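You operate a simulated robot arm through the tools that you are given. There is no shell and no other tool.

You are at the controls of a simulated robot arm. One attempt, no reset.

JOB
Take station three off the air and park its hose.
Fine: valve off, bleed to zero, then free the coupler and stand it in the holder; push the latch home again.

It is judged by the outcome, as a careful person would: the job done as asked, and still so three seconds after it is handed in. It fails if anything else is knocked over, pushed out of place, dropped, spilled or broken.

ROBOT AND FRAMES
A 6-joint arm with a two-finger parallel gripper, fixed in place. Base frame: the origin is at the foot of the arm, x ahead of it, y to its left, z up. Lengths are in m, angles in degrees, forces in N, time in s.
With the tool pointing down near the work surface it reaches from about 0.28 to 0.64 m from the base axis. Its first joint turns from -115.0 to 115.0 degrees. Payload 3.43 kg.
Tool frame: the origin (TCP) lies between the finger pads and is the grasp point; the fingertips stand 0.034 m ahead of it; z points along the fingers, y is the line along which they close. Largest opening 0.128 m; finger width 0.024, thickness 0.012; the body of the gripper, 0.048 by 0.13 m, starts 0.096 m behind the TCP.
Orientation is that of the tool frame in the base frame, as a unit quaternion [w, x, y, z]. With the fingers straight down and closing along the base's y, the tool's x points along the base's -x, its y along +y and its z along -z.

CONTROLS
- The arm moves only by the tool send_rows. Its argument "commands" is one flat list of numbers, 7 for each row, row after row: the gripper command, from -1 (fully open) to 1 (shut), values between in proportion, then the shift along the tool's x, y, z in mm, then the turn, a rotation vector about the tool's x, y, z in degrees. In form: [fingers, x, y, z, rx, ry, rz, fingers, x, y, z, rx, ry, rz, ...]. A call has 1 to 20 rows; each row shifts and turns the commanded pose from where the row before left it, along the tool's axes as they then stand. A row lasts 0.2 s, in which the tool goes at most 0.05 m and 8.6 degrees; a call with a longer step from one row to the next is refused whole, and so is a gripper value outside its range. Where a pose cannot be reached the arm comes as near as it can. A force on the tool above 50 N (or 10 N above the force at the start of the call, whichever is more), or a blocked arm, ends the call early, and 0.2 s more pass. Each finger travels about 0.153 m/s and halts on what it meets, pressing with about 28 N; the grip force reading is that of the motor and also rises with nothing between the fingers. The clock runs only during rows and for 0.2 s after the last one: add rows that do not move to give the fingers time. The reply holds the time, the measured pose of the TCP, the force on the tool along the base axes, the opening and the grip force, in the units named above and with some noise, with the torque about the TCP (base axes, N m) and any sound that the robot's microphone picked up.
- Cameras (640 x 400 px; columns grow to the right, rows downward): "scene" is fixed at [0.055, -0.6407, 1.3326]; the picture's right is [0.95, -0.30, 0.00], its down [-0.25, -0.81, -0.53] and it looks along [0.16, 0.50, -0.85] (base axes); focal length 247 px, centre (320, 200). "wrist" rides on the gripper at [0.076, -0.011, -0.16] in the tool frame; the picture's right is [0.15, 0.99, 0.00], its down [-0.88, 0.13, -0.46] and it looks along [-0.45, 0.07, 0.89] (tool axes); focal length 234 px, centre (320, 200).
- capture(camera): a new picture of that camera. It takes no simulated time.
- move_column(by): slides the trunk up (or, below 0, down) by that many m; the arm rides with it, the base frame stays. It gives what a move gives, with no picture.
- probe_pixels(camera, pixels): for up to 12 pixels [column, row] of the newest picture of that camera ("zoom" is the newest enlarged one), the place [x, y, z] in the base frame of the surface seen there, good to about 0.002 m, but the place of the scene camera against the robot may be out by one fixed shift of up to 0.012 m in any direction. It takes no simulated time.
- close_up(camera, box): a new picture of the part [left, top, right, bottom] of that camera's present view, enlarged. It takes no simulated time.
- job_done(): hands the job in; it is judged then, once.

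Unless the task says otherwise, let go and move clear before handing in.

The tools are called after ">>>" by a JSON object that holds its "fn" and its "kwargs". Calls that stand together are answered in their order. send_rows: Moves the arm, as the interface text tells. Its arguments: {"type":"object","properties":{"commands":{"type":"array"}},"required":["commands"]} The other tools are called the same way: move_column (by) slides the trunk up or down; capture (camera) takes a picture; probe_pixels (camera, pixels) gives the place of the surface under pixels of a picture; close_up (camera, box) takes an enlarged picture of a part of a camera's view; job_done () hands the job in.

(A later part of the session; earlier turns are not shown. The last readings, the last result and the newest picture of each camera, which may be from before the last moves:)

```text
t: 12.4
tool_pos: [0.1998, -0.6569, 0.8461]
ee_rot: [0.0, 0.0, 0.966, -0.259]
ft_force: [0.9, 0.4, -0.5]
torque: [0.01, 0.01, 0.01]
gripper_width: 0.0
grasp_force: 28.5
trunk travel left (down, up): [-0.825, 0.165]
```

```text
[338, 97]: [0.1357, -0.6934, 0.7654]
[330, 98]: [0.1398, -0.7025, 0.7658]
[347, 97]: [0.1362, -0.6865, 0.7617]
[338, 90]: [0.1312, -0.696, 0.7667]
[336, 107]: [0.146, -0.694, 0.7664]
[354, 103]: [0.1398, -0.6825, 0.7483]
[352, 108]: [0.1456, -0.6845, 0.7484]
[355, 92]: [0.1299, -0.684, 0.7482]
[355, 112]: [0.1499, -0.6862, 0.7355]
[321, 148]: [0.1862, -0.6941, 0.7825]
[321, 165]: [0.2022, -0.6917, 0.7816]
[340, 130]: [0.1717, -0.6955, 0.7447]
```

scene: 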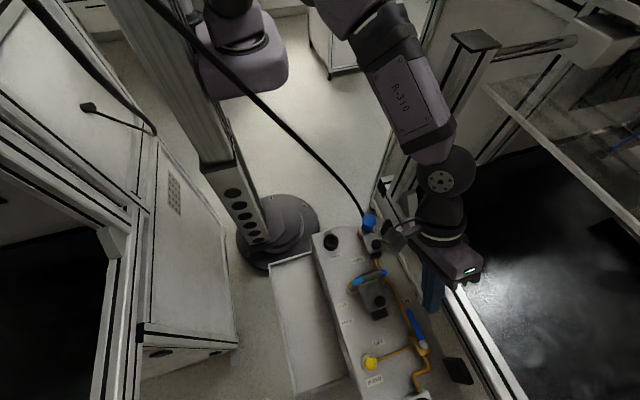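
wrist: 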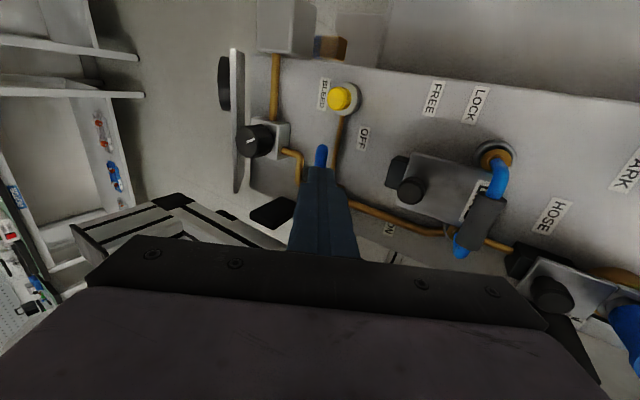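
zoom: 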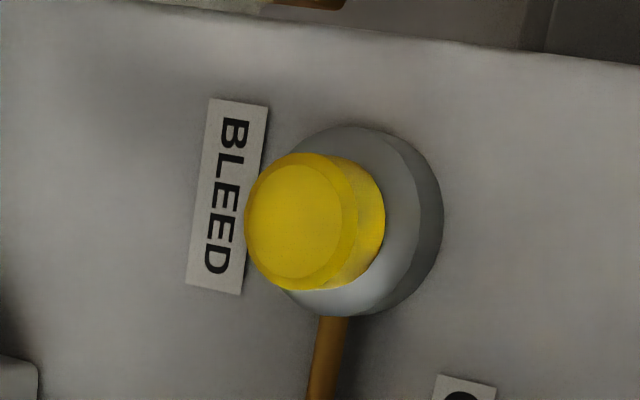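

The lever tip now reads (0.186, -0.694), so the valve is squarely OFF. The bleed button's top is at (0.137, -0.695, 0.766), and I'll hover over it and start lowering.

>>> {"fn": "send_rows", "kwargs": {"commands": [1, 31.5, 0, 0, 0, 0, 0, 1, 31.5, 0, 0, 0, 0, 0, 1, 0, -12.9, 31.7, 0, 0, 0, 1, 0, 0, 0, 0, 0, 0]}}

>>> {"fn": "close_up", "kwargs": {"camera": "wrist", "box": [220, 80, 420, 220]}}

>>> {"fn": "close_up", "kwargs": {"camera": "scene", "box": [330, 280, 490, 400]}}

```text
t: 13.4
tool_pos: [0.1355, -0.6835, 0.8258]
ee_rot: [-0.001, 0.0, 0.966, -0.259]
ft_force: [0.7, -0.1, 0.4]
torque: [0.0, -0.01, 0.0]
gripper_width: 0.0003
grasp_force: 28.1
trunk travel left (down, up): [-0.825, 0.165]
```

```text
2.86 times, centred on (320, 150) of wrist
```

zoom: 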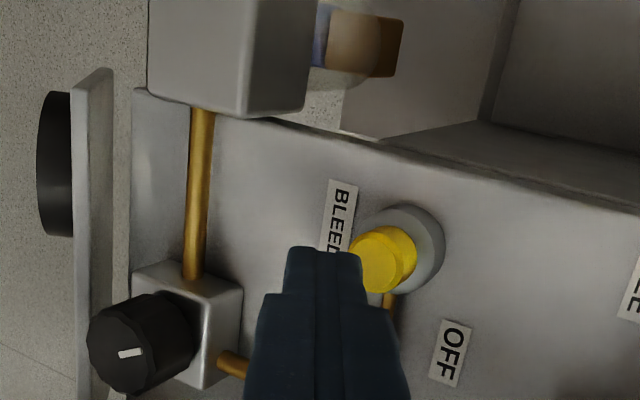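

```text
3.33 times, centred on (410, 340) of scene
```

zoom: 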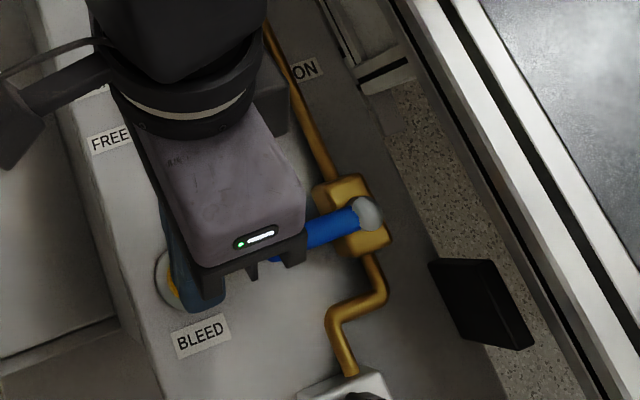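

The fingertips are over the button, and the sideways look is just parallax. I'm lowering onto it in 5 mm steps and listening.

>>> {"fn": "send_rows", "kwargs": {"commands": [1, 0, 2.5, 4.33, 0, 0, 0, 1, 0, 2.5, 4.33, 0, 0, 0, 1, 0, 2.5, 4.33, 0, 0, 0, 1, 0, 2.5, 4.33, 0, 0, 0, 1, 0, 2.5, 4.33, 0, 0, 0, 1, 0, 1.5, 2.6, 0, 0, 0]}}

>>> {"fn": "close_up", "kwargs": {"camera": "wrist", "box": [220, 80, 420, 220]}}

```text
t: 14.8
tool_pos: [0.1356, -0.6848, 0.7976]
ee_rot: [0.0, 0.0, 0.966, -0.259]
ft_force: [0.0, 0.6, 0.7]
torque: [0.03, 0.05, 0.01]
gripper_width: 0.0
grasp_force: 27.8
trunk travel left (down, up): [-0.825, 0.165]
```

```text
2.86 times, centred on (320, 150) of wrist
```

zoom: 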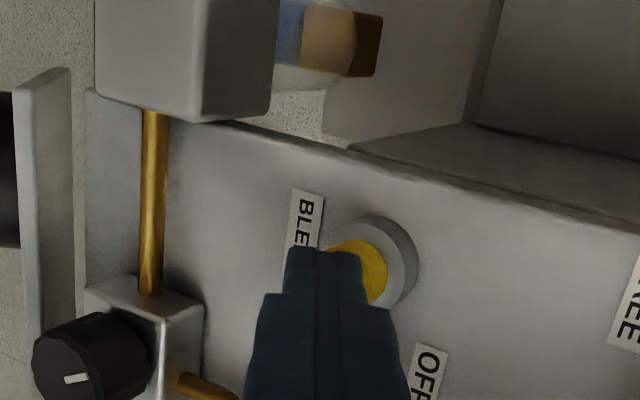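

No contact yet at 0.7 N. I'll shift 4 mm toward +y to centre on the button and keep lowering in small steps.

>>> {"fn": "send_rows", "kwargs": {"commands": [1, 0, 3.5, -2, 0, 0, 0, 1, 0, 1.5, 2.6, 0, 0, 0, 1, 0, 1.5, 2.6, 0, 0, 0, 1, 0, 0, 0, 0, 0, 0]}}

>>> {"fn": "close_up", "kwargs": {"camera": "wrist", "box": [220, 80, 420, 220]}}

```text
t: 15.8
tool_pos: [0.1353, -0.6795, 0.7921]
ee_rot: [0.0, 0.001, 0.966, -0.26]
ft_force: [-0.2, 0.0, 4.4]
torque: [-0.04, 0.03, 0.04]
gripper_width: 0.0
grasp_force: 28.5
trunk travel left (down, up): [-0.825, 0.165]
```

```text
2.86 times, centred on (320, 150) of wrist
```

zoom: 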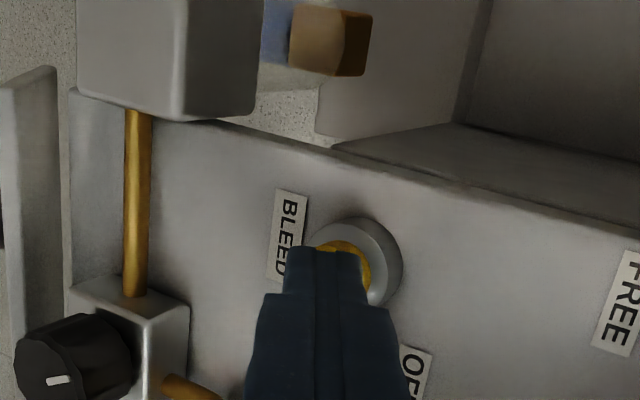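

Contact is now 4.4 N upward. I'll press on in small steps, then hold and listen.

>>> {"fn": "send_rows", "kwargs": {"commands": [1, 0, 1, 1.73, 0, 0, 0, 1, 0, 1, 1.73, 0, 0, 0, 1, 0, 0, 0, 0, 0, 0, 1, 0, 0, 0, 0, 0, 0]}}

```text
t: 16.8
tool_pos: [0.1356, -0.6813, 0.79]
ee_rot: [-0.001, 0.0, 0.965, -0.262]
ft_force: [-0.2, 1.3, 13.9]
torque: [-0.09, -0.04, 0.01]
gripper_width: 0.0
grasp_force: 27.9
trunk travel left (down, up): [-0.825, 0.165]
```

Force is 13.9 N and there's no hiss yet, so I'll press a little further and hold.

>>> {"fn": "send_rows", "kwargs": {"commands": [1, 0, 1, 1.73, 0, 0, 0, 1, 0, 1, 1.73, 0, 0, 0, 1, 0, 1, 1.73, 0, 0, 0, 1, 0, 0, 0, 0, 0, 0, 1, 0, 0, 0, 0, 0, 0]}}

>>> {"fn": "close_up", "kwargs": {"camera": "wrist", "box": [220, 80, 420, 220]}}

```text
t: 18.0
tool_pos: [0.1355, -0.6807, 0.7862]
ee_rot: [0.001, 0.0, 0.965, -0.263]
ft_force: [0.7, 4.3, 25.2]
torque: [-0.06, -0.03, -0.02]
gripper_width: 0.0
grasp_force: 28.6
trunk travel left (down, up): [-0.825, 0.165]
```

```text
2.86 times, centred on (320, 150) of wrist
```

zoom: 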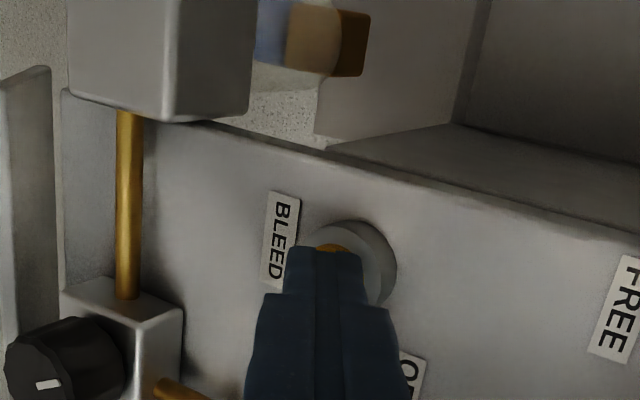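

Force is 25 N with the button mostly depressed. I'll press slightly more and hold, still listening.

>>> {"fn": "send_rows", "kwargs": {"commands": [1, 0, 1, 1.73, 0, 0, 0, 1, 0, 1, 1.73, 0, 0, 0, 1, 0, 0, 0, 0, 0, 0, 1, 0, 0, 0, 0, 0, 0, 1, 0, 0, 0, 0, 0, 0, 1, 0, 0, 0, 0, 0, 0]}}

```text
t: 19.4
tool_pos: [0.1365, -0.6808, 0.7853]
ee_rot: [0.001, 0.001, 0.964, -0.266]
ft_force: [-1.5, 7.6, 32.0]
torque: [-0.02, 0.0, 0.02]
gripper_width: 0.0001
grasp_force: 28.1
trunk travel left (down, up): [-0.825, 0.165]
```

The button has bottomed out (only 0.9 mm more travel, 32 N). I'll hold it down for 3 s to bleed fully.

>>> {"fn": "send_rows", "kwargs": {"commands": [1, 0, 0, 0, 0, 0, 0, 1, 0, 0, 0, 0, 0, 0, 1, 0, 0, 0, 0, 0, 0, 1, 0, 0, 0, 0, 0, 0, 1, 0, 0, 0, 0, 0, 0, 1, 0, 0, 0, 0, 0, 0, 1, 0, 0, 0, 0, 0, 0, 1, 0, 0, 0, 0, 0, 0, 1, 0, 0, 0, 0, 0, 0, 1, 0, 0, 0, 0, 0, 0, 1, 0, 0, 0, 0, 0, 0, 1, 0, 0, 0, 0, 0, 0, 1, 0, 0, 0, 0, 0, 0, 1, 0, 0, 0, 0, 0, 0, 1, 0, 0, 0, 0, 0, 0]}}

>>> {"fn": "capture", "kwargs": {"camera": "wrist"}}

>>> {"fn": "close_up", "kwargs": {"camera": "scene", "box": [300, 320, 440, 400]}}

```text
t: 22.6
tool_pos: [0.1362, -0.6808, 0.7851]
ee_rot: [0.002, 0.0, 0.964, -0.266]
ft_force: [-1.0, 5.4, 31.1]
torque: [-0.07, -0.03, 0.02]
gripper_width: 0.0
grasp_force: 28.4
trunk travel left (down, up): [-0.825, 0.165]
```

```text
taken
```

wrist: 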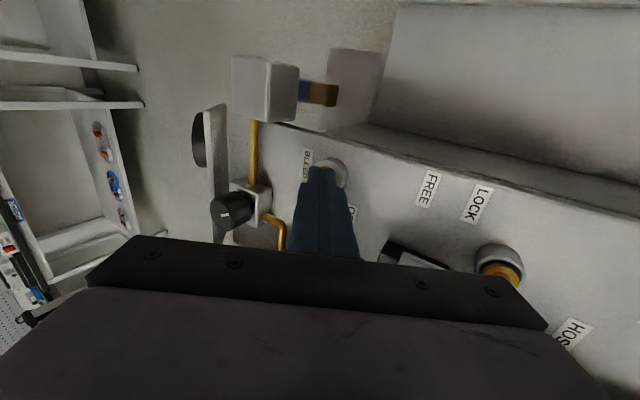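

```text
4.57 times, centred on (370, 360) of scene
```

zoom: 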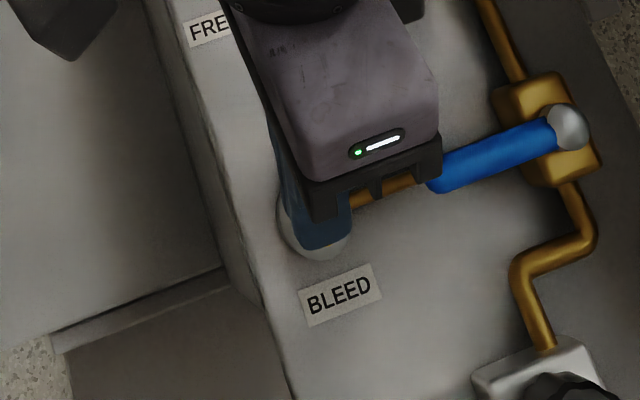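

No sound was reported, so I want to confirm zero on the gauge. I'll lift off the button and rise for a view onto the gauge face.

>>> {"fn": "send_rows", "kwargs": {"commands": [1, 0, -5, -8.7, 0, 0, 0, 1, 0, -12.5, -21.6, 0, 0, 0, 1, 0, -12.5, -21.6, 0, 0, 0, 1, -4, 5.3, -30.8, 0, 0, 0, 1, -4, 5.3, -30.8, 0, 0, 0, 1, -4, 5.3, -30.8, 0, 0, 0, 1, -4, 5.3, -30.8, 0, 0, 0, 1, -4, 5.3, -30.8, 0, 0, 0, 1, 0, 0, 0, -7.5, 0, 0, 1, 0, 0, 0, -7.5, 0, 0, 1, 0, 0, 0, -7.5, 0, 0, 1, 0, 0, 0, -7.5, 0, 0]}}

>>> {"fn": "capture", "kwargs": {"camera": "wrist"}}

>>> {"fn": "capture", "kwargs": {"camera": "scene"}}

```text
t: 25.2
tool_pos: [0.1576, -0.5808, 0.9553]
ee_rot: [-0.001, -0.001, 1.0, 0.001]
ft_force: [0.5, 0.1, -0.2]
torque: [-0.01, -0.04, -0.01]
gripper_width: 0.0
grasp_force: 27.8
trunk travel left (down, up): [-0.825, 0.165]
```

```text
taken
```

wrist: 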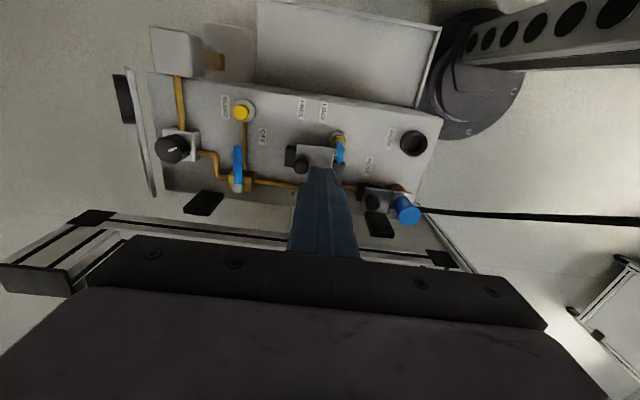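

```text
taken
```

scene: 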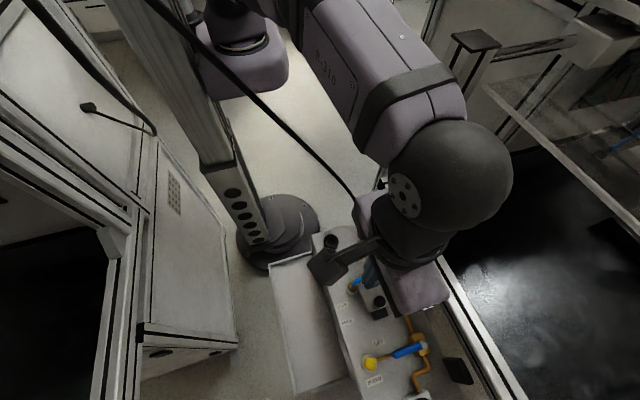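

The valve is clearly OFF and the button has popped back up. I'll raise the trunk a little for a steeper look at the gauge face.

>>> {"fn": "move_column", "kwargs": {"by": 0.15}}

>>> {"fn": "capture", "kwargs": {"camera": "wrist"}}

>>> {"fn": "capture", "kwargs": {"camera": "scene"}}

```text
t: 26.9
tool_pos: [0.1566, -0.5793, 1.107]
ee_rot: [-0.001, 0.0, 1.0, 0.0]
ft_force: [0.0, -0.2, 0.0]
torque: [0.02, -0.02, -0.01]
gripper_width: 0.0001
grasp_force: 27.8
trunk travel left (down, up): [-0.975, 0.015]
```

```text
taken
```

wrist: 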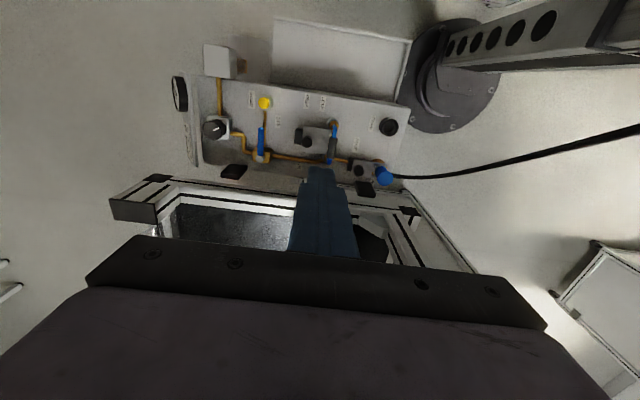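

```text
taken
```

scene: 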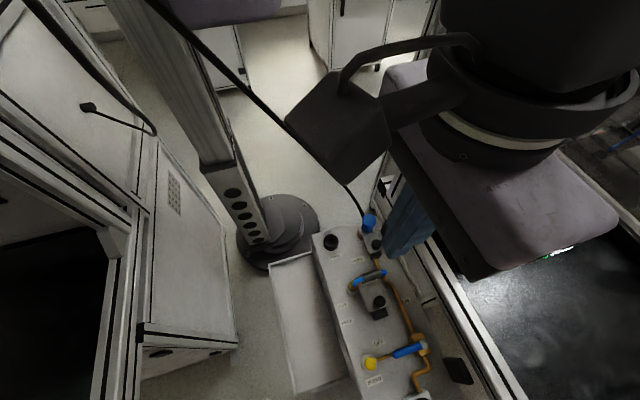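

>>> {"fn": "close_up", "kwargs": {"camera": "wrist", "box": [165, 70, 205, 115]}}

>>> {"fn": "close_up", "kwargs": {"camera": "wrist", "box": [170, 105, 210, 170]}}

```text
8.89 times, centred on (185, 92) of wrist
```

zoom: 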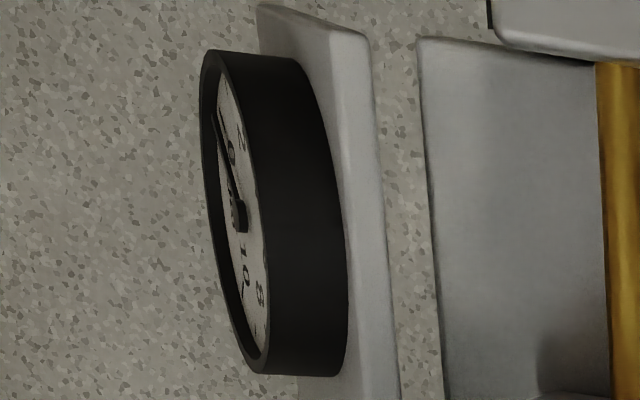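

```text
6.15 times, centred on (190, 138) of wrist
```

zoom: 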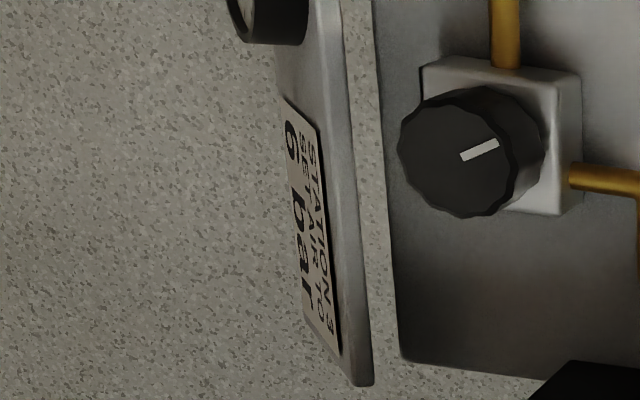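

The plate reads "STATION 3 – SET AIR TO 6 bar", and the gauge needle lies at the 0 end of the scale, so it's bled to zero. I'll lower the trunk back and turn the tool 90° so I can grip the latch knob on its x sides.

>>> {"fn": "move_column", "kwargs": {"by": -0.15}}

>>> {"fn": "send_rows", "kwargs": {"commands": [0.3, -15, 25, 0, 0, 0, -7.5, 0.3, -15, 25, 0, 0, 0, -7.5, 0.3, 0, 0, 0, 0, 0, -7.5, 0.3, 0, 0, 0, 0, 0, -7.5, 0.3, 0, 0, 0, 0, 0, -7.5, 0.3, 0, 0, 0, 0, 0, -7.5, 0.3, 0, 0, 0, 0, 0, -7.5, 0.3, 0, 0, 0, 0, 0, -7.5, 0.3, 0, 0, 0, 0, 0, -7.5, 0.3, 0, 0, 0, 0, 0, -7.5, 0.3, 0, 0, 0, 0, 0, -7.5, 0.3, 0, 0, 0, 0, 0, -7.5]}}

>>> {"fn": "capture", "kwargs": {"camera": "wrist"}}

>>> {"fn": "capture", "kwargs": {"camera": "scene"}}

```text
t: 28.7
tool_pos: [0.1551, -0.5796, 0.9569]
ee_rot: [0.0, 0.0, 1.0, -0.001]
ft_force: [0.4, 0.7, 0.0]
torque: [0.01, 0.0, 0.01]
gripper_width: 0.0
grasp_force: 27.7
trunk travel left (down, up): [-0.825, 0.165]
```

```text
t: 31.3
tool_pos: [0.1821, -0.5291, 0.9571]
ee_rot: [0.001, 0.708, -0.707, 0.0]
ft_force: [0.1, 0.3, -0.4]
torque: [0.0, 0.03, 0.01]
gripper_width: 0.0447
grasp_force: 0.0
trunk travel left (down, up): [-0.825, 0.165]
```

```text
taken
```

wrist: 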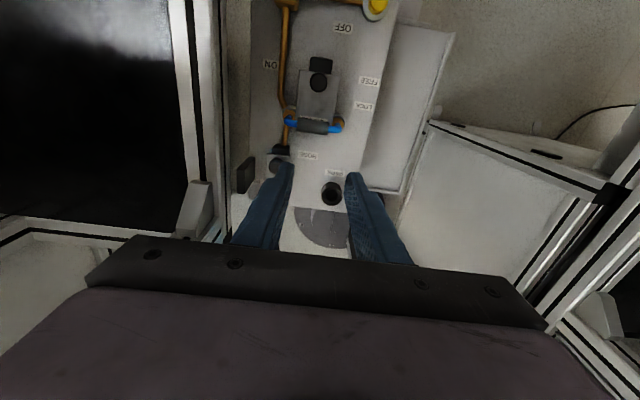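

```text
taken
```

scene: 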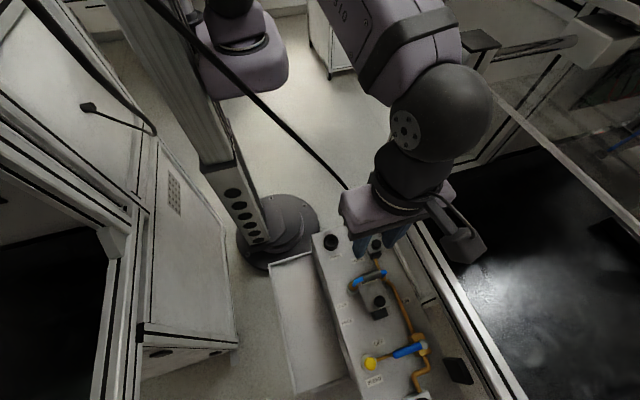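

The tool is turned, with fingers closing along x and the camera on the far side. I'll move over the latch knob at (0.241, -0.482) and stop above it for a check.

>>> {"fn": "send_rows", "kwargs": {"commands": [0.3, -15, -20, 0, 0, 0, 0, 0.3, -16, -20, 0, 0, 0, 0, 0.3, -16, -19, 0, 0, 0, 0, 0.3, 0, 0, 35, 0, 0, 0, 0.3, 0, 0, 35, 0, 0, 0, 0.3, 0, 0, 0, 0, 0, 0]}}

>>> {"fn": "capture", "kwargs": {"camera": "wrist"}}

>>> {"fn": "capture", "kwargs": {"camera": "scene"}}

```text
t: 32.7
tool_pos: [0.243, -0.482, 0.886]
ee_rot: [0.0, 0.707, -0.707, 0.0]
ft_force: [-0.8, -0.1, -0.5]
torque: [0.02, -0.01, -0.05]
gripper_width: 0.0448
grasp_force: 0.0
trunk travel left (down, up): [-0.825, 0.165]
```

```text
taken
```

wrist: 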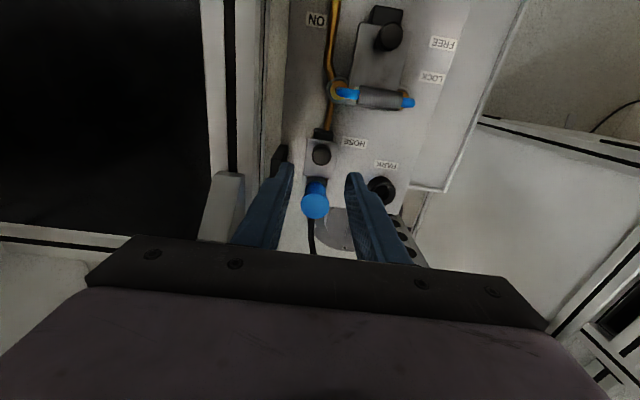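

```text
taken
```

scene: 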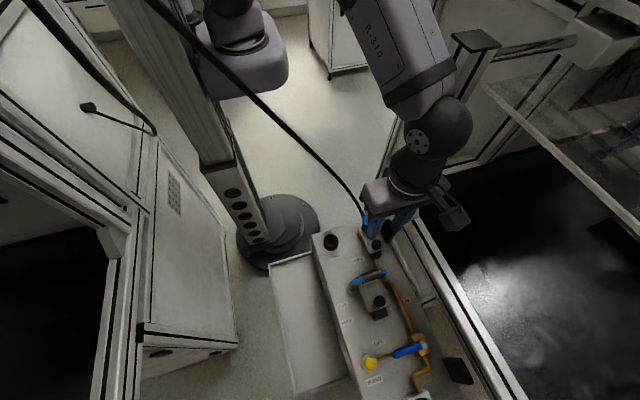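

The forearm appears close to the post near scene (440,85). I'll check that clearance, and the knob and plug geometry from this side.

>>> {"fn": "probe_pixels", "kwargs": {"camera": "scene", "pixels": [[445, 85], [415, 110], [450, 70], [465, 120], [455, 150], [480, 60], [470, 40], [440, 20]]}}

>>> {"fn": "close_up", "kwargs": {"camera": "wrist", "box": [260, 110, 400, 240]}}

>>> {"fn": "probe_pixels", "kwargs": {"camera": "wrist", "pixels": [[321, 154], [312, 154], [330, 154], [321, 146], [315, 200], [303, 195], [327, 195], [335, 145], [318, 182], [311, 182], [326, 182], [380, 188]]}}

```text
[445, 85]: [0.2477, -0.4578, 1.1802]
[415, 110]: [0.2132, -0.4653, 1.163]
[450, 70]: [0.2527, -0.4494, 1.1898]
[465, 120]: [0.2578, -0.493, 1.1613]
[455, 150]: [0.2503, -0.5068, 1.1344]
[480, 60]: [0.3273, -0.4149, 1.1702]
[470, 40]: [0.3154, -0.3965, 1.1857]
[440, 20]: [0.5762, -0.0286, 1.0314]
```

```text
3.08 times, centred on (330, 175) of wrist
```

zoom: 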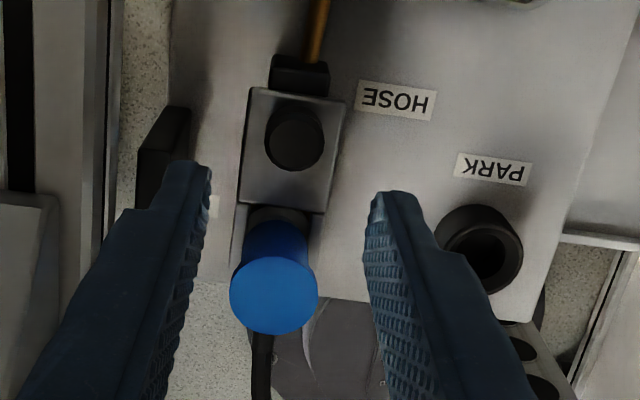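

```text
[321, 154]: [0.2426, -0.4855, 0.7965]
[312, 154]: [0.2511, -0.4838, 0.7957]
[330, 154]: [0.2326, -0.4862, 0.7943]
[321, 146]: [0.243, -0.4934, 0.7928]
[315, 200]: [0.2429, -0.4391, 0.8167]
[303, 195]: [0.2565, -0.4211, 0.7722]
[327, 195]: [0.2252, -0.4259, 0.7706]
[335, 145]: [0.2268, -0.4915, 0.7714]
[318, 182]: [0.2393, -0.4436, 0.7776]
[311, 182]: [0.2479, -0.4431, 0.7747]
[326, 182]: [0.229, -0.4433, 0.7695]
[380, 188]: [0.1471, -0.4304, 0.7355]
```

Forearm clearance to the post is about 4 cm. The black paddle at zoom (165,150) is near the +x finger, so I'll measure it before descending.

>>> {"fn": "close_up", "kwargs": {"camera": "wrist", "box": [260, 110, 400, 240]}}

>>> {"fn": "probe_pixels", "kwargs": {"camera": "zoom", "pixels": [[185, 130], [180, 150], [150, 160], [165, 112], [145, 180], [160, 120], [188, 112], [170, 200], [300, 75], [300, 60], [330, 100], [250, 100]]}}

```text
3.08 times, centred on (330, 175) of wrist
```

zoom: 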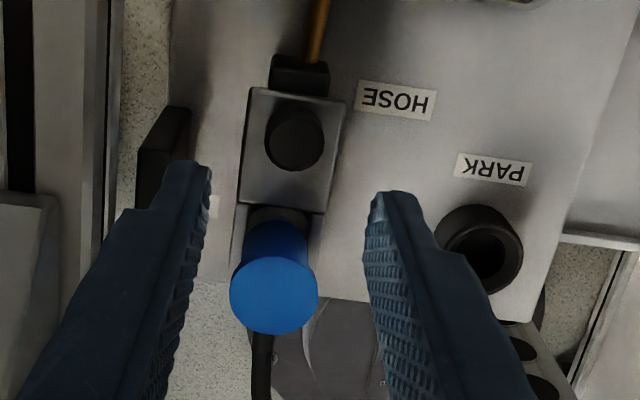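

```text
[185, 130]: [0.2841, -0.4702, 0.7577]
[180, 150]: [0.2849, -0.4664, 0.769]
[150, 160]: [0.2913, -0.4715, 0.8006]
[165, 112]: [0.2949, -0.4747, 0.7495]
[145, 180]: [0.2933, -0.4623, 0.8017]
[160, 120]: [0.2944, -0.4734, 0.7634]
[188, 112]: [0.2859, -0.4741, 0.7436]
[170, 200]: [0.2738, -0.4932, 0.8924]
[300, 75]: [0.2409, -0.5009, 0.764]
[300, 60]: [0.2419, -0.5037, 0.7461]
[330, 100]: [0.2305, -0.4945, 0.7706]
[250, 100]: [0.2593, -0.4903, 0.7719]
```

The paddle begins at x=0.284, and with the fingers at 32 mm opening the outer face is at about 0.271, so it clears. I'm narrowing the fingers and lowering around the knob.

>>> {"fn": "send_rows", "kwargs": {"commands": [0.5, 0, 1, 0, 0, 0, 0, 0.5, 0, 0, 20, 0, 0, 0, 0.5, 0, 0, 20, 0, 0, 0, 0.5, 0, 0, 20, 0, 0, 0, 0.5, 0, 0, 13, 0, 0, 0, 0.5, 0, 0, 0, 0, 0, 0]}}

>>> {"fn": "close_up", "kwargs": {"camera": "wrist", "box": [240, 80, 400, 240]}}

```text
t: 34.1
tool_pos: [0.2416, -0.4814, 0.8146]
ee_rot: [0.0, -0.707, 0.707, -0.001]
ft_force: [-1.0, -0.6, -0.4]
torque: [0.02, 0.0, -0.03]
gripper_width: 0.0321
grasp_force: 0.1
trunk travel left (down, up): [-0.825, 0.165]
```

```text
2.50 times, centred on (320, 160) of wrist
```

zoom: 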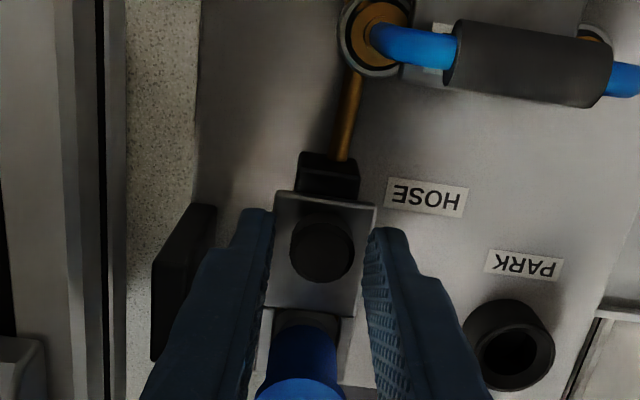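

The knob sits between the fingers, so I'll close on it.

>>> {"fn": "send_rows", "kwargs": {"commands": [1, 0, 0, 2, 0, 0, 0, 1, 0, 0, 0, 0, 0, 0, 1, 0, 0, 0, 0, 0, 0]}}

>>> {"fn": "close_up", "kwargs": {"camera": "wrist", "box": [240, 80, 400, 240]}}

```text
t: 34.9
tool_pos: [0.2411, -0.4811, 0.8139]
ee_rot: [-0.001, -0.707, 0.707, -0.002]
ft_force: [0.0, -0.1, 17.4]
torque: [1.02, 0.05, -0.05]
gripper_width: 0.0206
grasp_force: 45.1
trunk travel left (down, up): [-0.825, 0.165]
```

```text
2.50 times, centred on (320, 160) of wrist
```

zoom: 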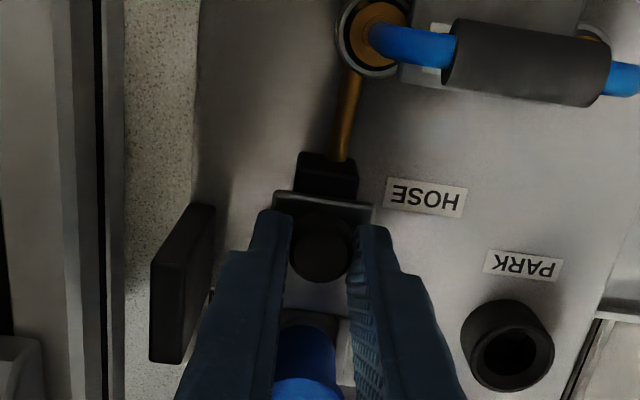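

The knob is gripped at 20.6 mm, but the 2 mm downward press loaded it (Fz 17 N). I'll relieve that by rising 1.7 mm before sliding.

>>> {"fn": "send_rows", "kwargs": {"commands": [1, 0, 0, -1.7, 0, 0, 0, 1, 0, 0, 0, 0, 0, 0]}}

```text
t: 35.5
tool_pos: [0.2402, -0.4814, 0.8137]
ee_rot: [-0.001, -0.706, 0.708, -0.001]
ft_force: [-0.3, -1.8, 7.1]
torque: [-1.13, 0.01, -0.02]
gripper_width: 0.021
grasp_force: 44.9
trunk travel left (down, up): [-0.825, 0.165]
```

Forces are modest now. I'm sliding the latch toward -y (away from the plug) in small steps.

>>> {"fn": "send_rows", "kwargs": {"commands": [1, 3, 0, 0, 0, 0, 0, 1, 3, 0, 0, 0, 0, 0, 1, 4, 0, 0, 0, 0, 0]}}

>>> {"fn": "close_up", "kwargs": {"camera": "wrist", "box": [240, 80, 400, 240]}}

```text
t: 36.3
tool_pos: [0.2429, -0.4899, 0.8148]
ee_rot: [0.0, -0.707, 0.707, 0.0]
ft_force: [0.9, 0.6, 9.8]
torque: [0.12, 0.02, 0.05]
gripper_width: 0.0208
grasp_force: 45.0
trunk travel left (down, up): [-0.825, 0.165]
```

```text
2.50 times, centred on (320, 160) of wrist
```

zoom: 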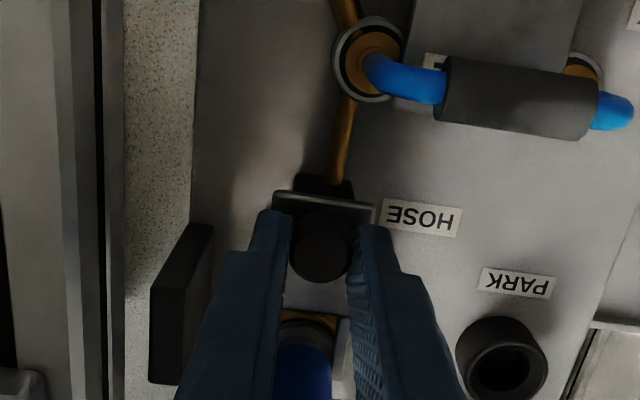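

The plate is sliding freely, with brass now showing behind the plug neck. I'll continue.

>>> {"fn": "send_rows", "kwargs": {"commands": [1, 4, 0, -0.5, 0, 0, 0, 1, 4, 0, 0, 0, 0, 0, 1, 4, 0, 0, 0, 0, 0, 1, 0, 0, 0, 0, 0, 0]}}

>>> {"fn": "close_up", "kwargs": {"camera": "wrist", "box": [240, 80, 400, 240]}}

```text
t: 37.3
tool_pos: [0.2407, -0.5017, 0.8138]
ee_rot: [0.0, 0.707, -0.707, 0.0]
ft_force: [1.0, 1.0, 5.6]
torque: [0.23, -0.03, -0.05]
gripper_width: 0.0207
grasp_force: 45.0
trunk travel left (down, up): [-0.825, 0.165]
```

```text
2.50 times, centred on (320, 160) of wrist
```

zoom: 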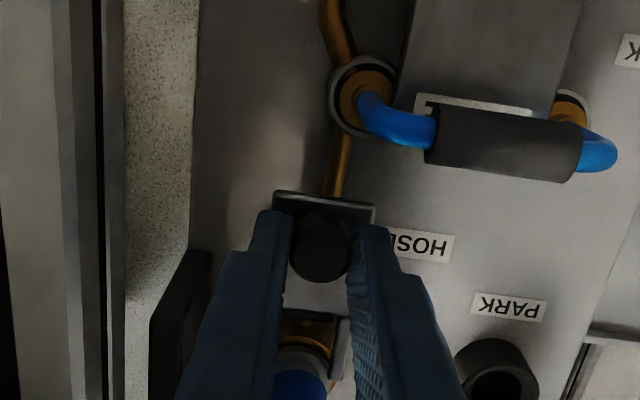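

I've moved 20 mm so far with low force, so I'll continue toward the FREE end stop.

>>> {"fn": "send_rows", "kwargs": {"commands": [1, 4, 0, -0.5, 0, 0, 0, 1, 4, 0, 0, 0, 0, 0, 1, 0, 0, 0, 0, 0, 0]}}

>>> {"fn": "send_rows", "kwargs": {"commands": [1, 3, 0, 0, 0, 0, 0, 1, 0, 0, 0, 0, 0, 0]}}

>>> {"fn": "close_up", "kwargs": {"camera": "wrist", "box": [240, 80, 400, 240]}}

```text
t: 38.1
tool_pos: [0.2401, -0.5113, 0.8143]
ee_rot: [0.001, 0.707, -0.707, 0.0]
ft_force: [-1.1, 0.4, -1.6]
torque: [-0.4, -0.03, 0.02]
gripper_width: 0.0206
grasp_force: 44.7
trunk travel left (down, up): [-0.825, 0.165]
```

```text
t: 38.7
tool_pos: [0.24, -0.5146, 0.8142]
ee_rot: [0.0, -0.707, 0.707, 0.001]
ft_force: [-1.7, 2.3, -3.0]
torque: [-0.28, 0.03, 0.03]
gripper_width: 0.0211
grasp_force: 44.9
trunk travel left (down, up): [-0.825, 0.165]
```

```text
2.50 times, centred on (320, 160) of wrist
```

zoom: 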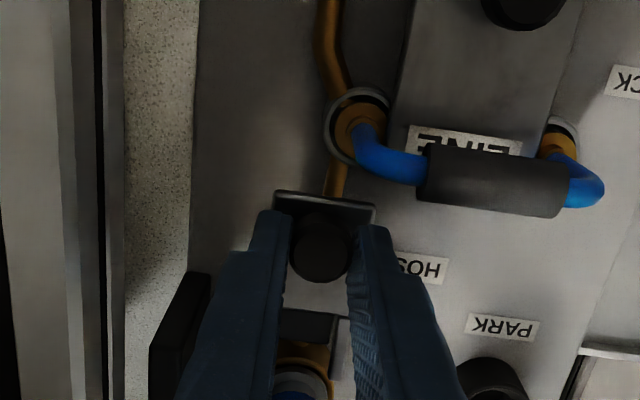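

The latch has moved 33 mm and the prongs are about clear of the neck. I'll nudge a few more mm to find the stop.

>>> {"fn": "send_rows", "kwargs": {"commands": [1, 3, 0, 0, 0, 0, 0, 1, 0, 0, 0, 0, 0, 0]}}

>>> {"fn": "send_rows", "kwargs": {"commands": [1, 2, 0, 0, 0, 0, 0, 1, 0, 0, 0, 0, 0, 0]}}

>>> {"fn": "close_up", "kwargs": {"camera": "wrist", "box": [240, 80, 400, 240]}}

```text
t: 39.3
tool_pos: [0.2406, -0.5135, 0.8143]
ee_rot: [0.0, -0.707, 0.707, 0.003]
ft_force: [-1.4, 14.1, -1.7]
torque: [0.15, 0.0, 0.03]
gripper_width: 0.0208
grasp_force: 44.9
trunk travel left (down, up): [-0.825, 0.165]
```

```text
t: 39.9
tool_pos: [0.2419, -0.5142, 0.8145]
ee_rot: [-0.002, 0.707, -0.707, -0.003]
ft_force: [0.5, 21.7, -3.5]
torque: [-0.11, -0.11, 0.03]
gripper_width: 0.021
grasp_force: 45.0
trunk travel left (down, up): [-0.825, 0.165]
```

```text
2.50 times, centred on (320, 160) of wrist
```

zoom: 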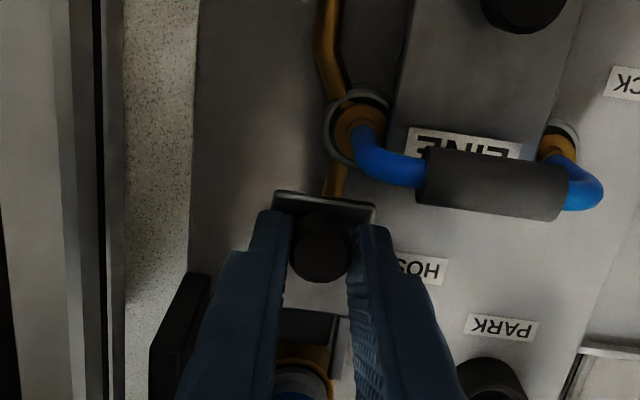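

The latch is at its stop (21.7 N). I'll take the load off, open the fingers and rise.

>>> {"fn": "send_rows", "kwargs": {"commands": [1, -4, 0, 0, 0, 0, 0, 0.5, 0, 0, 0, 0, 0, 0, 0.5, 0, 0, 0, 0, 0, 0, 0.5, 0, 0, -25, 0, 0, 0, 0.5, 0, 0, -35, 0, 0, 0, 0.5, 0, 0, -40, 0, 0, 0]}}

>>> {"fn": "capture", "kwargs": {"camera": "wrist"}}

>>> {"fn": "close_up", "kwargs": {"camera": "wrist", "box": [250, 100, 400, 240]}}

```text
t: 41.3
tool_pos: [0.2406, -0.5148, 0.9145]
ee_rot: [0.0, -0.707, 0.707, 0.001]
ft_force: [0.5, 0.2, 1.2]
torque: [0.0, 0.03, 0.01]
gripper_width: 0.0321
grasp_force: 0.0
trunk travel left (down, up): [-0.825, 0.165]
```

```text
taken
```

wrist: 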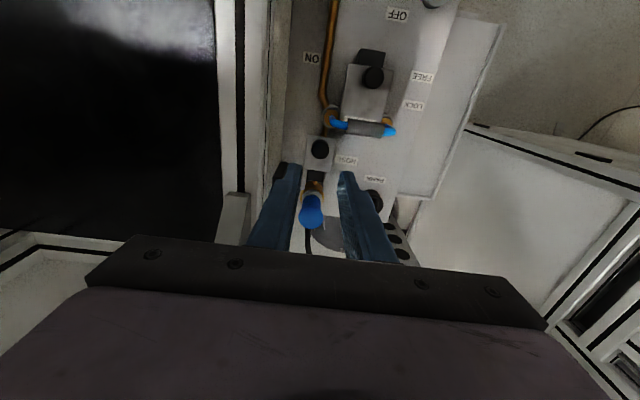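

```text
2.86 times, centred on (325, 170) of wrist
```

zoom: 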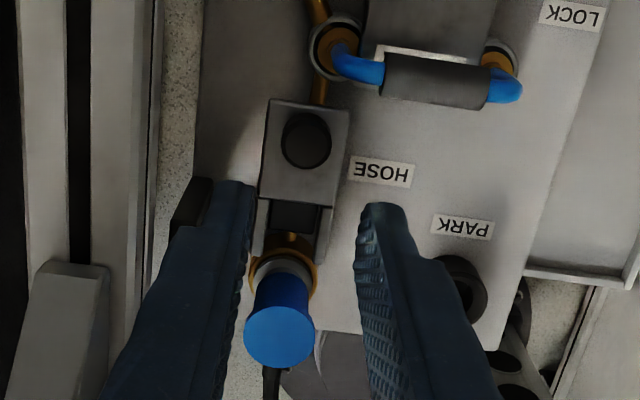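

The latch is fully FREE: the prongs have cleared and the brass socket shows around the collar. I'll turn the tool back to close along y so I can grip the cap above the hose, and go over the plug.

>>> {"fn": "send_rows", "kwargs": {"commands": [0.375, 10, 15, -10, 0, 0, 7.5, 0.375, 0, 0, 0, 0, 0, 7.5, 0.375, 0, 0, 0, 0, 0, 7.5, 0.375, 0, 0, 0, 0, 0, 7.5, 0.375, 0, 0, 0, 0, 0, 7.5, 0.375, 0, 0, 0, 0, 0, 7.5, 0.375, 0, 0, 0, 0, 0, 7.5, 0.375, 0, 0, 0, 0, 0, 7.5, 0.375, 0, 0, 0, 0, 0, 7.5, 0.375, 0, 0, 0, 0, 0, 7.5, 0.375, 0, 0, 0, 0, 0, 7.5, 0.375, 0, 0, 0, 0, 0, 7.5]}}

>>> {"fn": "capture", "kwargs": {"camera": "wrist"}}

>>> {"fn": "capture", "kwargs": {"camera": "scene"}}

```text
t: 43.9
tool_pos: [0.2262, -0.5249, 0.9241]
ee_rot: [0.0, 0.001, 1.0, 0.0]
ft_force: [-0.4, -0.4, 0.4]
torque: [0.02, -0.01, 0.0]
gripper_width: 0.0399
grasp_force: 0.1
trunk travel left (down, up): [-0.825, 0.165]
```

```text
taken
```

wrist: 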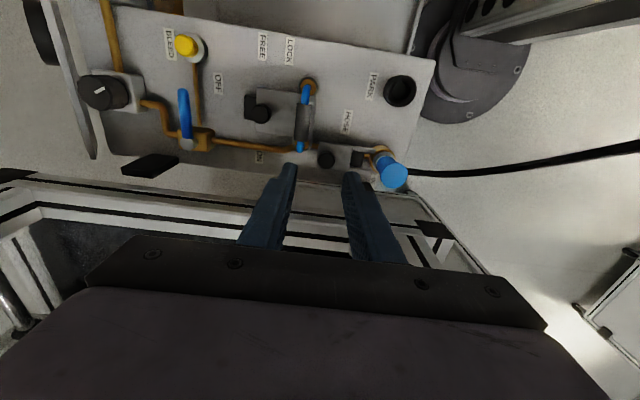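

```text
taken
```

scene: 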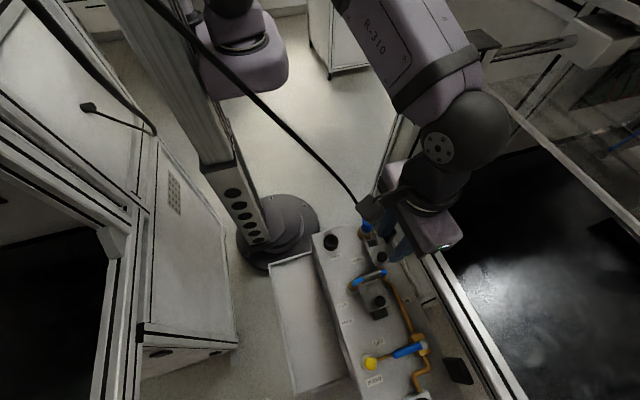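

Next I'll get measurements of the plug cap, its hose exit and the PARK socket from this view.

>>> {"fn": "close_up", "kwargs": {"camera": "wrist", "box": [310, 60, 450, 200]}}

>>> {"fn": "probe_pixels", "kwargs": {"camera": "wrist", "pixels": [[393, 174], [381, 170], [406, 176], [395, 186], [390, 163], [382, 156], [420, 172], [440, 173], [358, 160], [326, 160], [398, 90], [384, 92]]}}

>>> {"fn": "probe_pixels", "kwargs": {"camera": "wrist", "pixels": [[398, 77], [413, 90], [398, 106], [386, 90], [410, 98], [388, 80], [410, 82], [385, 98], [400, 92], [420, 110], [372, 148], [379, 150]]}}

```text
2.86 times, centred on (380, 130) of wrist
```

zoom: 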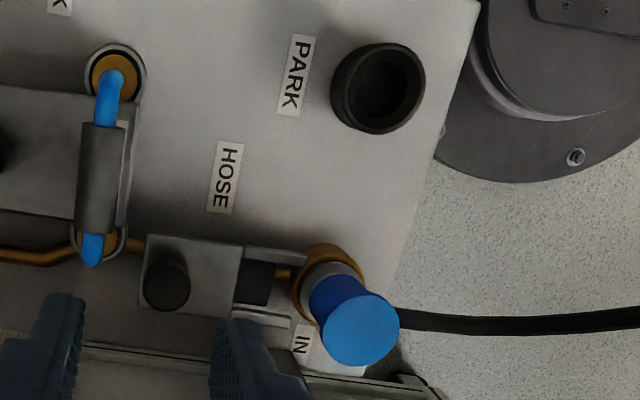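

```text
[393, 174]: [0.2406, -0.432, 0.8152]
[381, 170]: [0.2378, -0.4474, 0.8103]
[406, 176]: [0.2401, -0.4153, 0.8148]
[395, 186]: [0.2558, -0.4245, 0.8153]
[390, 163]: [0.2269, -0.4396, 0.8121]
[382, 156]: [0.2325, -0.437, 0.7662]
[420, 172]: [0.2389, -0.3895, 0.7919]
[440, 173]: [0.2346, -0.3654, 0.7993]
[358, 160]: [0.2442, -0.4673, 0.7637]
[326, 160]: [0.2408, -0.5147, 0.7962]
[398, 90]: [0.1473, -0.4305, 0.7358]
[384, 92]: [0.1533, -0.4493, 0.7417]
```

```text
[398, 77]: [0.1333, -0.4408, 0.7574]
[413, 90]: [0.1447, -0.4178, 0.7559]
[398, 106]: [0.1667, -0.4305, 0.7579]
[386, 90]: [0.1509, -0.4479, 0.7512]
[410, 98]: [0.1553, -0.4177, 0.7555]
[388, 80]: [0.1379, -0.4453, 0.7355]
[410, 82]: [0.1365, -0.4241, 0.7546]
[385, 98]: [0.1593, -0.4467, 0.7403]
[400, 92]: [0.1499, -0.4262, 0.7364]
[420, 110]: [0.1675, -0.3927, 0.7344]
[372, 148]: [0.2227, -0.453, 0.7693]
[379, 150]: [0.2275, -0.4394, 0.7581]
```

The cap is centred at (0.241, -0.431) with radius ~15 mm and top z 0.816, and the hose leaves below it at z≈0.79. PARK is a cup centred at (0.150, -0.431), rim z 0.757 and floor 0.736. I'll position over the plug.

>>> {"fn": "send_rows", "kwargs": {"commands": [0.28, -5, 32, 0, 0, 0, 0, 0.28, -5, 32, 0, 0, 0, 0, 0.28, -5, 30, 0, 0, 0, 0, 0.28, 0, 0, 25, 0, 0, 0, 0.28, 0, 0, 20, 0, 0, 0, 0.28, 0, 0, 0, 0, 0, 0]}}

>>> {"fn": "capture", "kwargs": {"camera": "wrist"}}

>>> {"fn": "capture", "kwargs": {"camera": "scene"}}

```text
t: 45.3
tool_pos: [0.2411, -0.4319, 0.8805]
ee_rot: [0.0, 0.0, 1.0, 0.0]
ft_force: [-0.4, 0.0, 0.9]
torque: [-0.02, 0.01, 0.02]
gripper_width: 0.0464
grasp_force: 0.0
trunk travel left (down, up): [-0.825, 0.165]
```

```text
taken
```

wrist: 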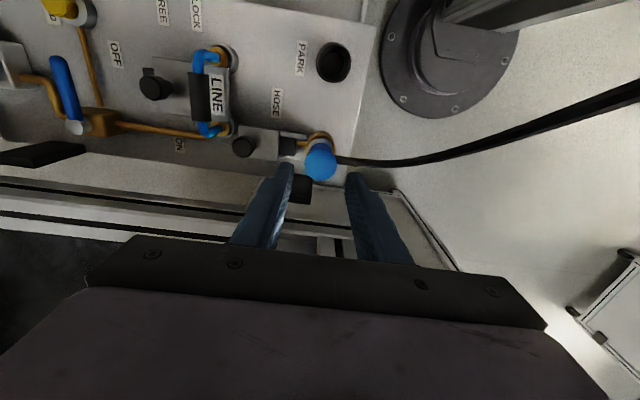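

```text
taken
```

scene: 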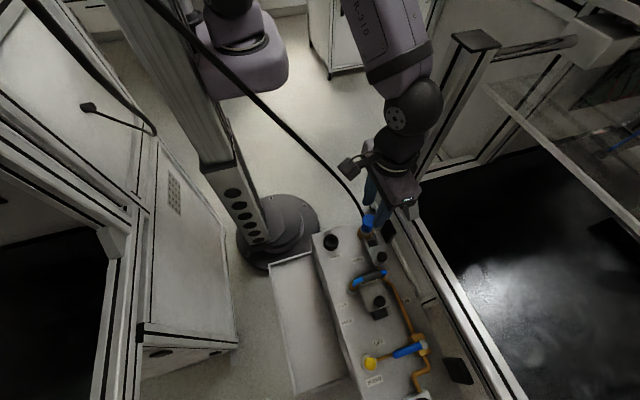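

The cap sits centrally between the fingers. I'm lowering until the tips are at z≈0.800, just above the hose.

>>> {"fn": "send_rows", "kwargs": {"commands": [0.28, 0, 0, 20, 0, 0, 0, 0.28, 0, 0, 16, 0, 0, 0, 0.28, 0, 0, 10, 0, 0, 0, 0.28, 0, 0, 0, 0, 0, 0]}}

>>> {"fn": "close_up", "kwargs": {"camera": "wrist", "box": [240, 60, 400, 220]}}

>>> {"fn": "close_up", "kwargs": {"camera": "scene", "box": [320, 180, 440, 280]}}

```text
t: 46.3
tool_pos: [0.2406, -0.4317, 0.8336]
ee_rot: [-0.001, 0.0, 1.0, 0.0]
ft_force: [-0.5, -0.2, 0.6]
torque: [-0.03, 0.0, 0.01]
gripper_width: 0.0462
grasp_force: 0.0
trunk travel left (down, up): [-0.825, 0.165]
```

```text
2.50 times, centred on (320, 140) of wrist
```

zoom: 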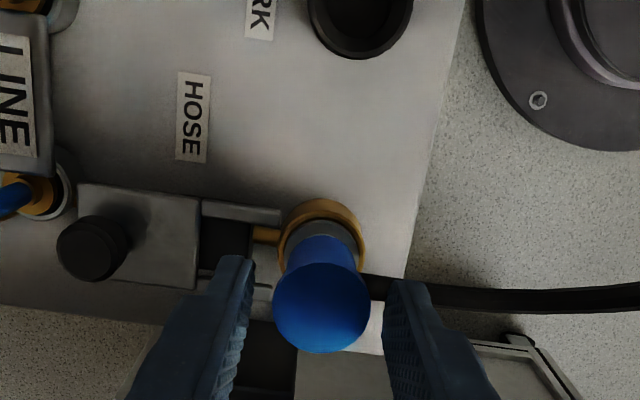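

```text
4.00 times, centred on (380, 230) of scene
```

zoom: 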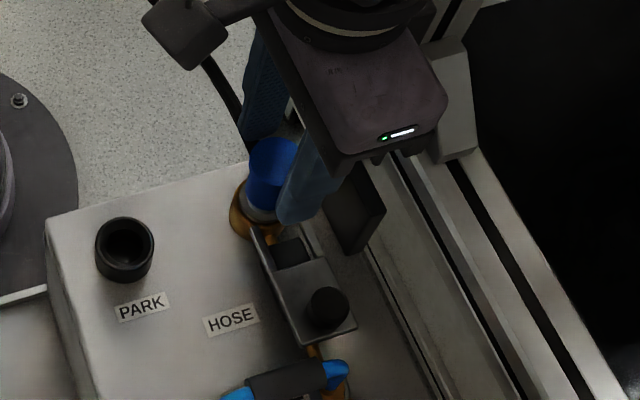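

The fingers are on either side of the cap, clear of the hose and latch, so I'll close.

>>> {"fn": "send_rows", "kwargs": {"commands": [1, 0, 0, 0, 0, 0, 0, 1, 0, 0, 0, 0, 0, 0, 1, 0, 0, 0, 0, 0, 0]}}

>>> {"fn": "close_up", "kwargs": {"camera": "wrist", "box": [240, 60, 400, 220]}}

```text
t: 47.1
tool_pos: [0.2413, -0.4305, 0.8339]
ee_rot: [0.0, 0.0, 1.0, 0.0]
ft_force: [-0.4, -0.2, 0.2]
torque: [-0.03, 0.02, 0.03]
gripper_width: 0.0317
grasp_force: 27.5
trunk travel left (down, up): [-0.825, 0.165]
```

```text
2.50 times, centred on (320, 140) of wrist
```

zoom: 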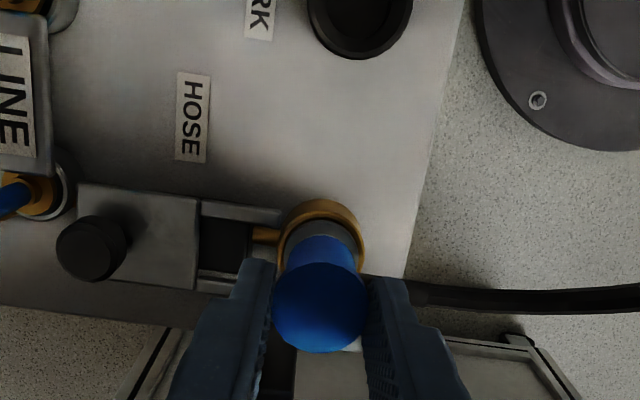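

Gripped at 31.7 mm on the cap. Now I'll lift gently and watch the force.

>>> {"fn": "send_rows", "kwargs": {"commands": [1, 0, 0, -3, 0, 0, 0, 1, 0, 0, -3, 0, 0, 0, 1, 0, 0, -4, 0, 0, 0, 1, 0, 0, 0, 0, 0, 0]}}

>>> {"fn": "close_up", "kwargs": {"camera": "wrist", "box": [240, 60, 400, 220]}}

```text
t: 48.1
tool_pos: [0.2422, -0.4308, 0.8429]
ee_rot: [0.0, 0.0, 1.0, 0.0]
ft_force: [0.2, -0.1, -1.4]
torque: [0.04, -0.01, 0.02]
gripper_width: 0.0318
grasp_force: 27.6
trunk travel left (down, up): [-0.825, 0.165]
```

```text
2.50 times, centred on (320, 140) of wrist
```

zoom: 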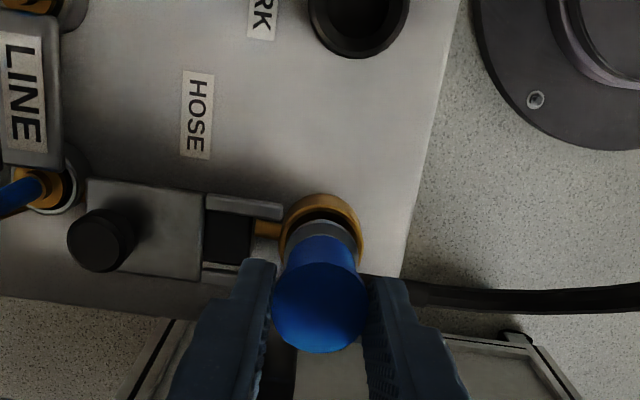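

The plug is rising freely with about 1.4 N load and the socket bore is appearing. I'll continue lifting out.

>>> {"fn": "send_rows", "kwargs": {"commands": [1, 0, 0, -8, 0, 0, 0, 1, 0, 0, -10, 0, 0, 0, 1, 0, 0, -12, 0, 0, 0, 1, 0, 0, -15, 0, 0, 0, 1, 0, 0, 0, 0, 0, 0]}}

>>> {"fn": "capture", "kwargs": {"camera": "wrist"}}

>>> {"fn": "close_up", "kwargs": {"camera": "wrist", "box": [240, 60, 400, 220]}}

>>> {"fn": "close_up", "kwargs": {"camera": "scene", "box": [280, 150, 440, 280]}}

```text
t: 49.3
tool_pos: [0.2408, -0.4306, 0.8886]
ee_rot: [0.0, 0.0, 1.0, 0.0]
ft_force: [0.1, 0.7, -1.2]
torque: [-0.02, 0.02, -0.01]
gripper_width: 0.0315
grasp_force: 28.3
trunk travel left (down, up): [-0.825, 0.165]
```

```text
taken
```

wrist: 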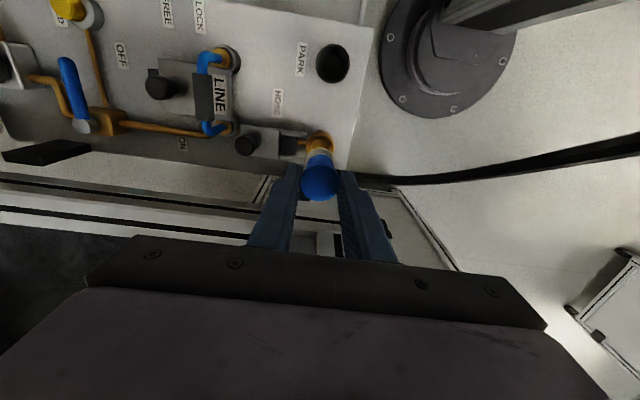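

```text
2.50 times, centred on (320, 140) of wrist
```

zoom: 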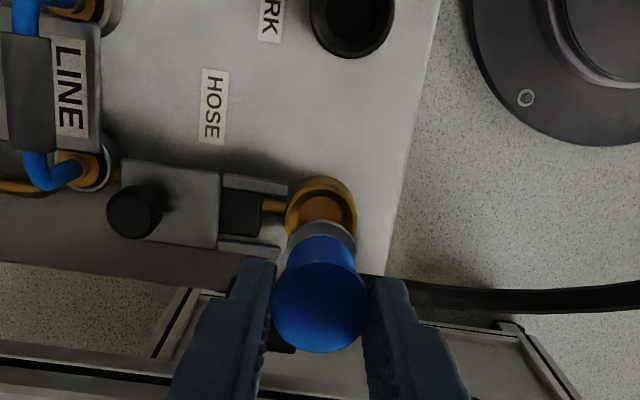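

```text
3.08 times, centred on (360, 215) of scene
```

zoom: 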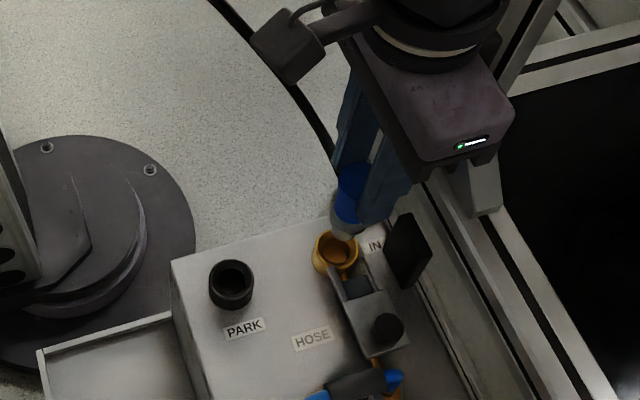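

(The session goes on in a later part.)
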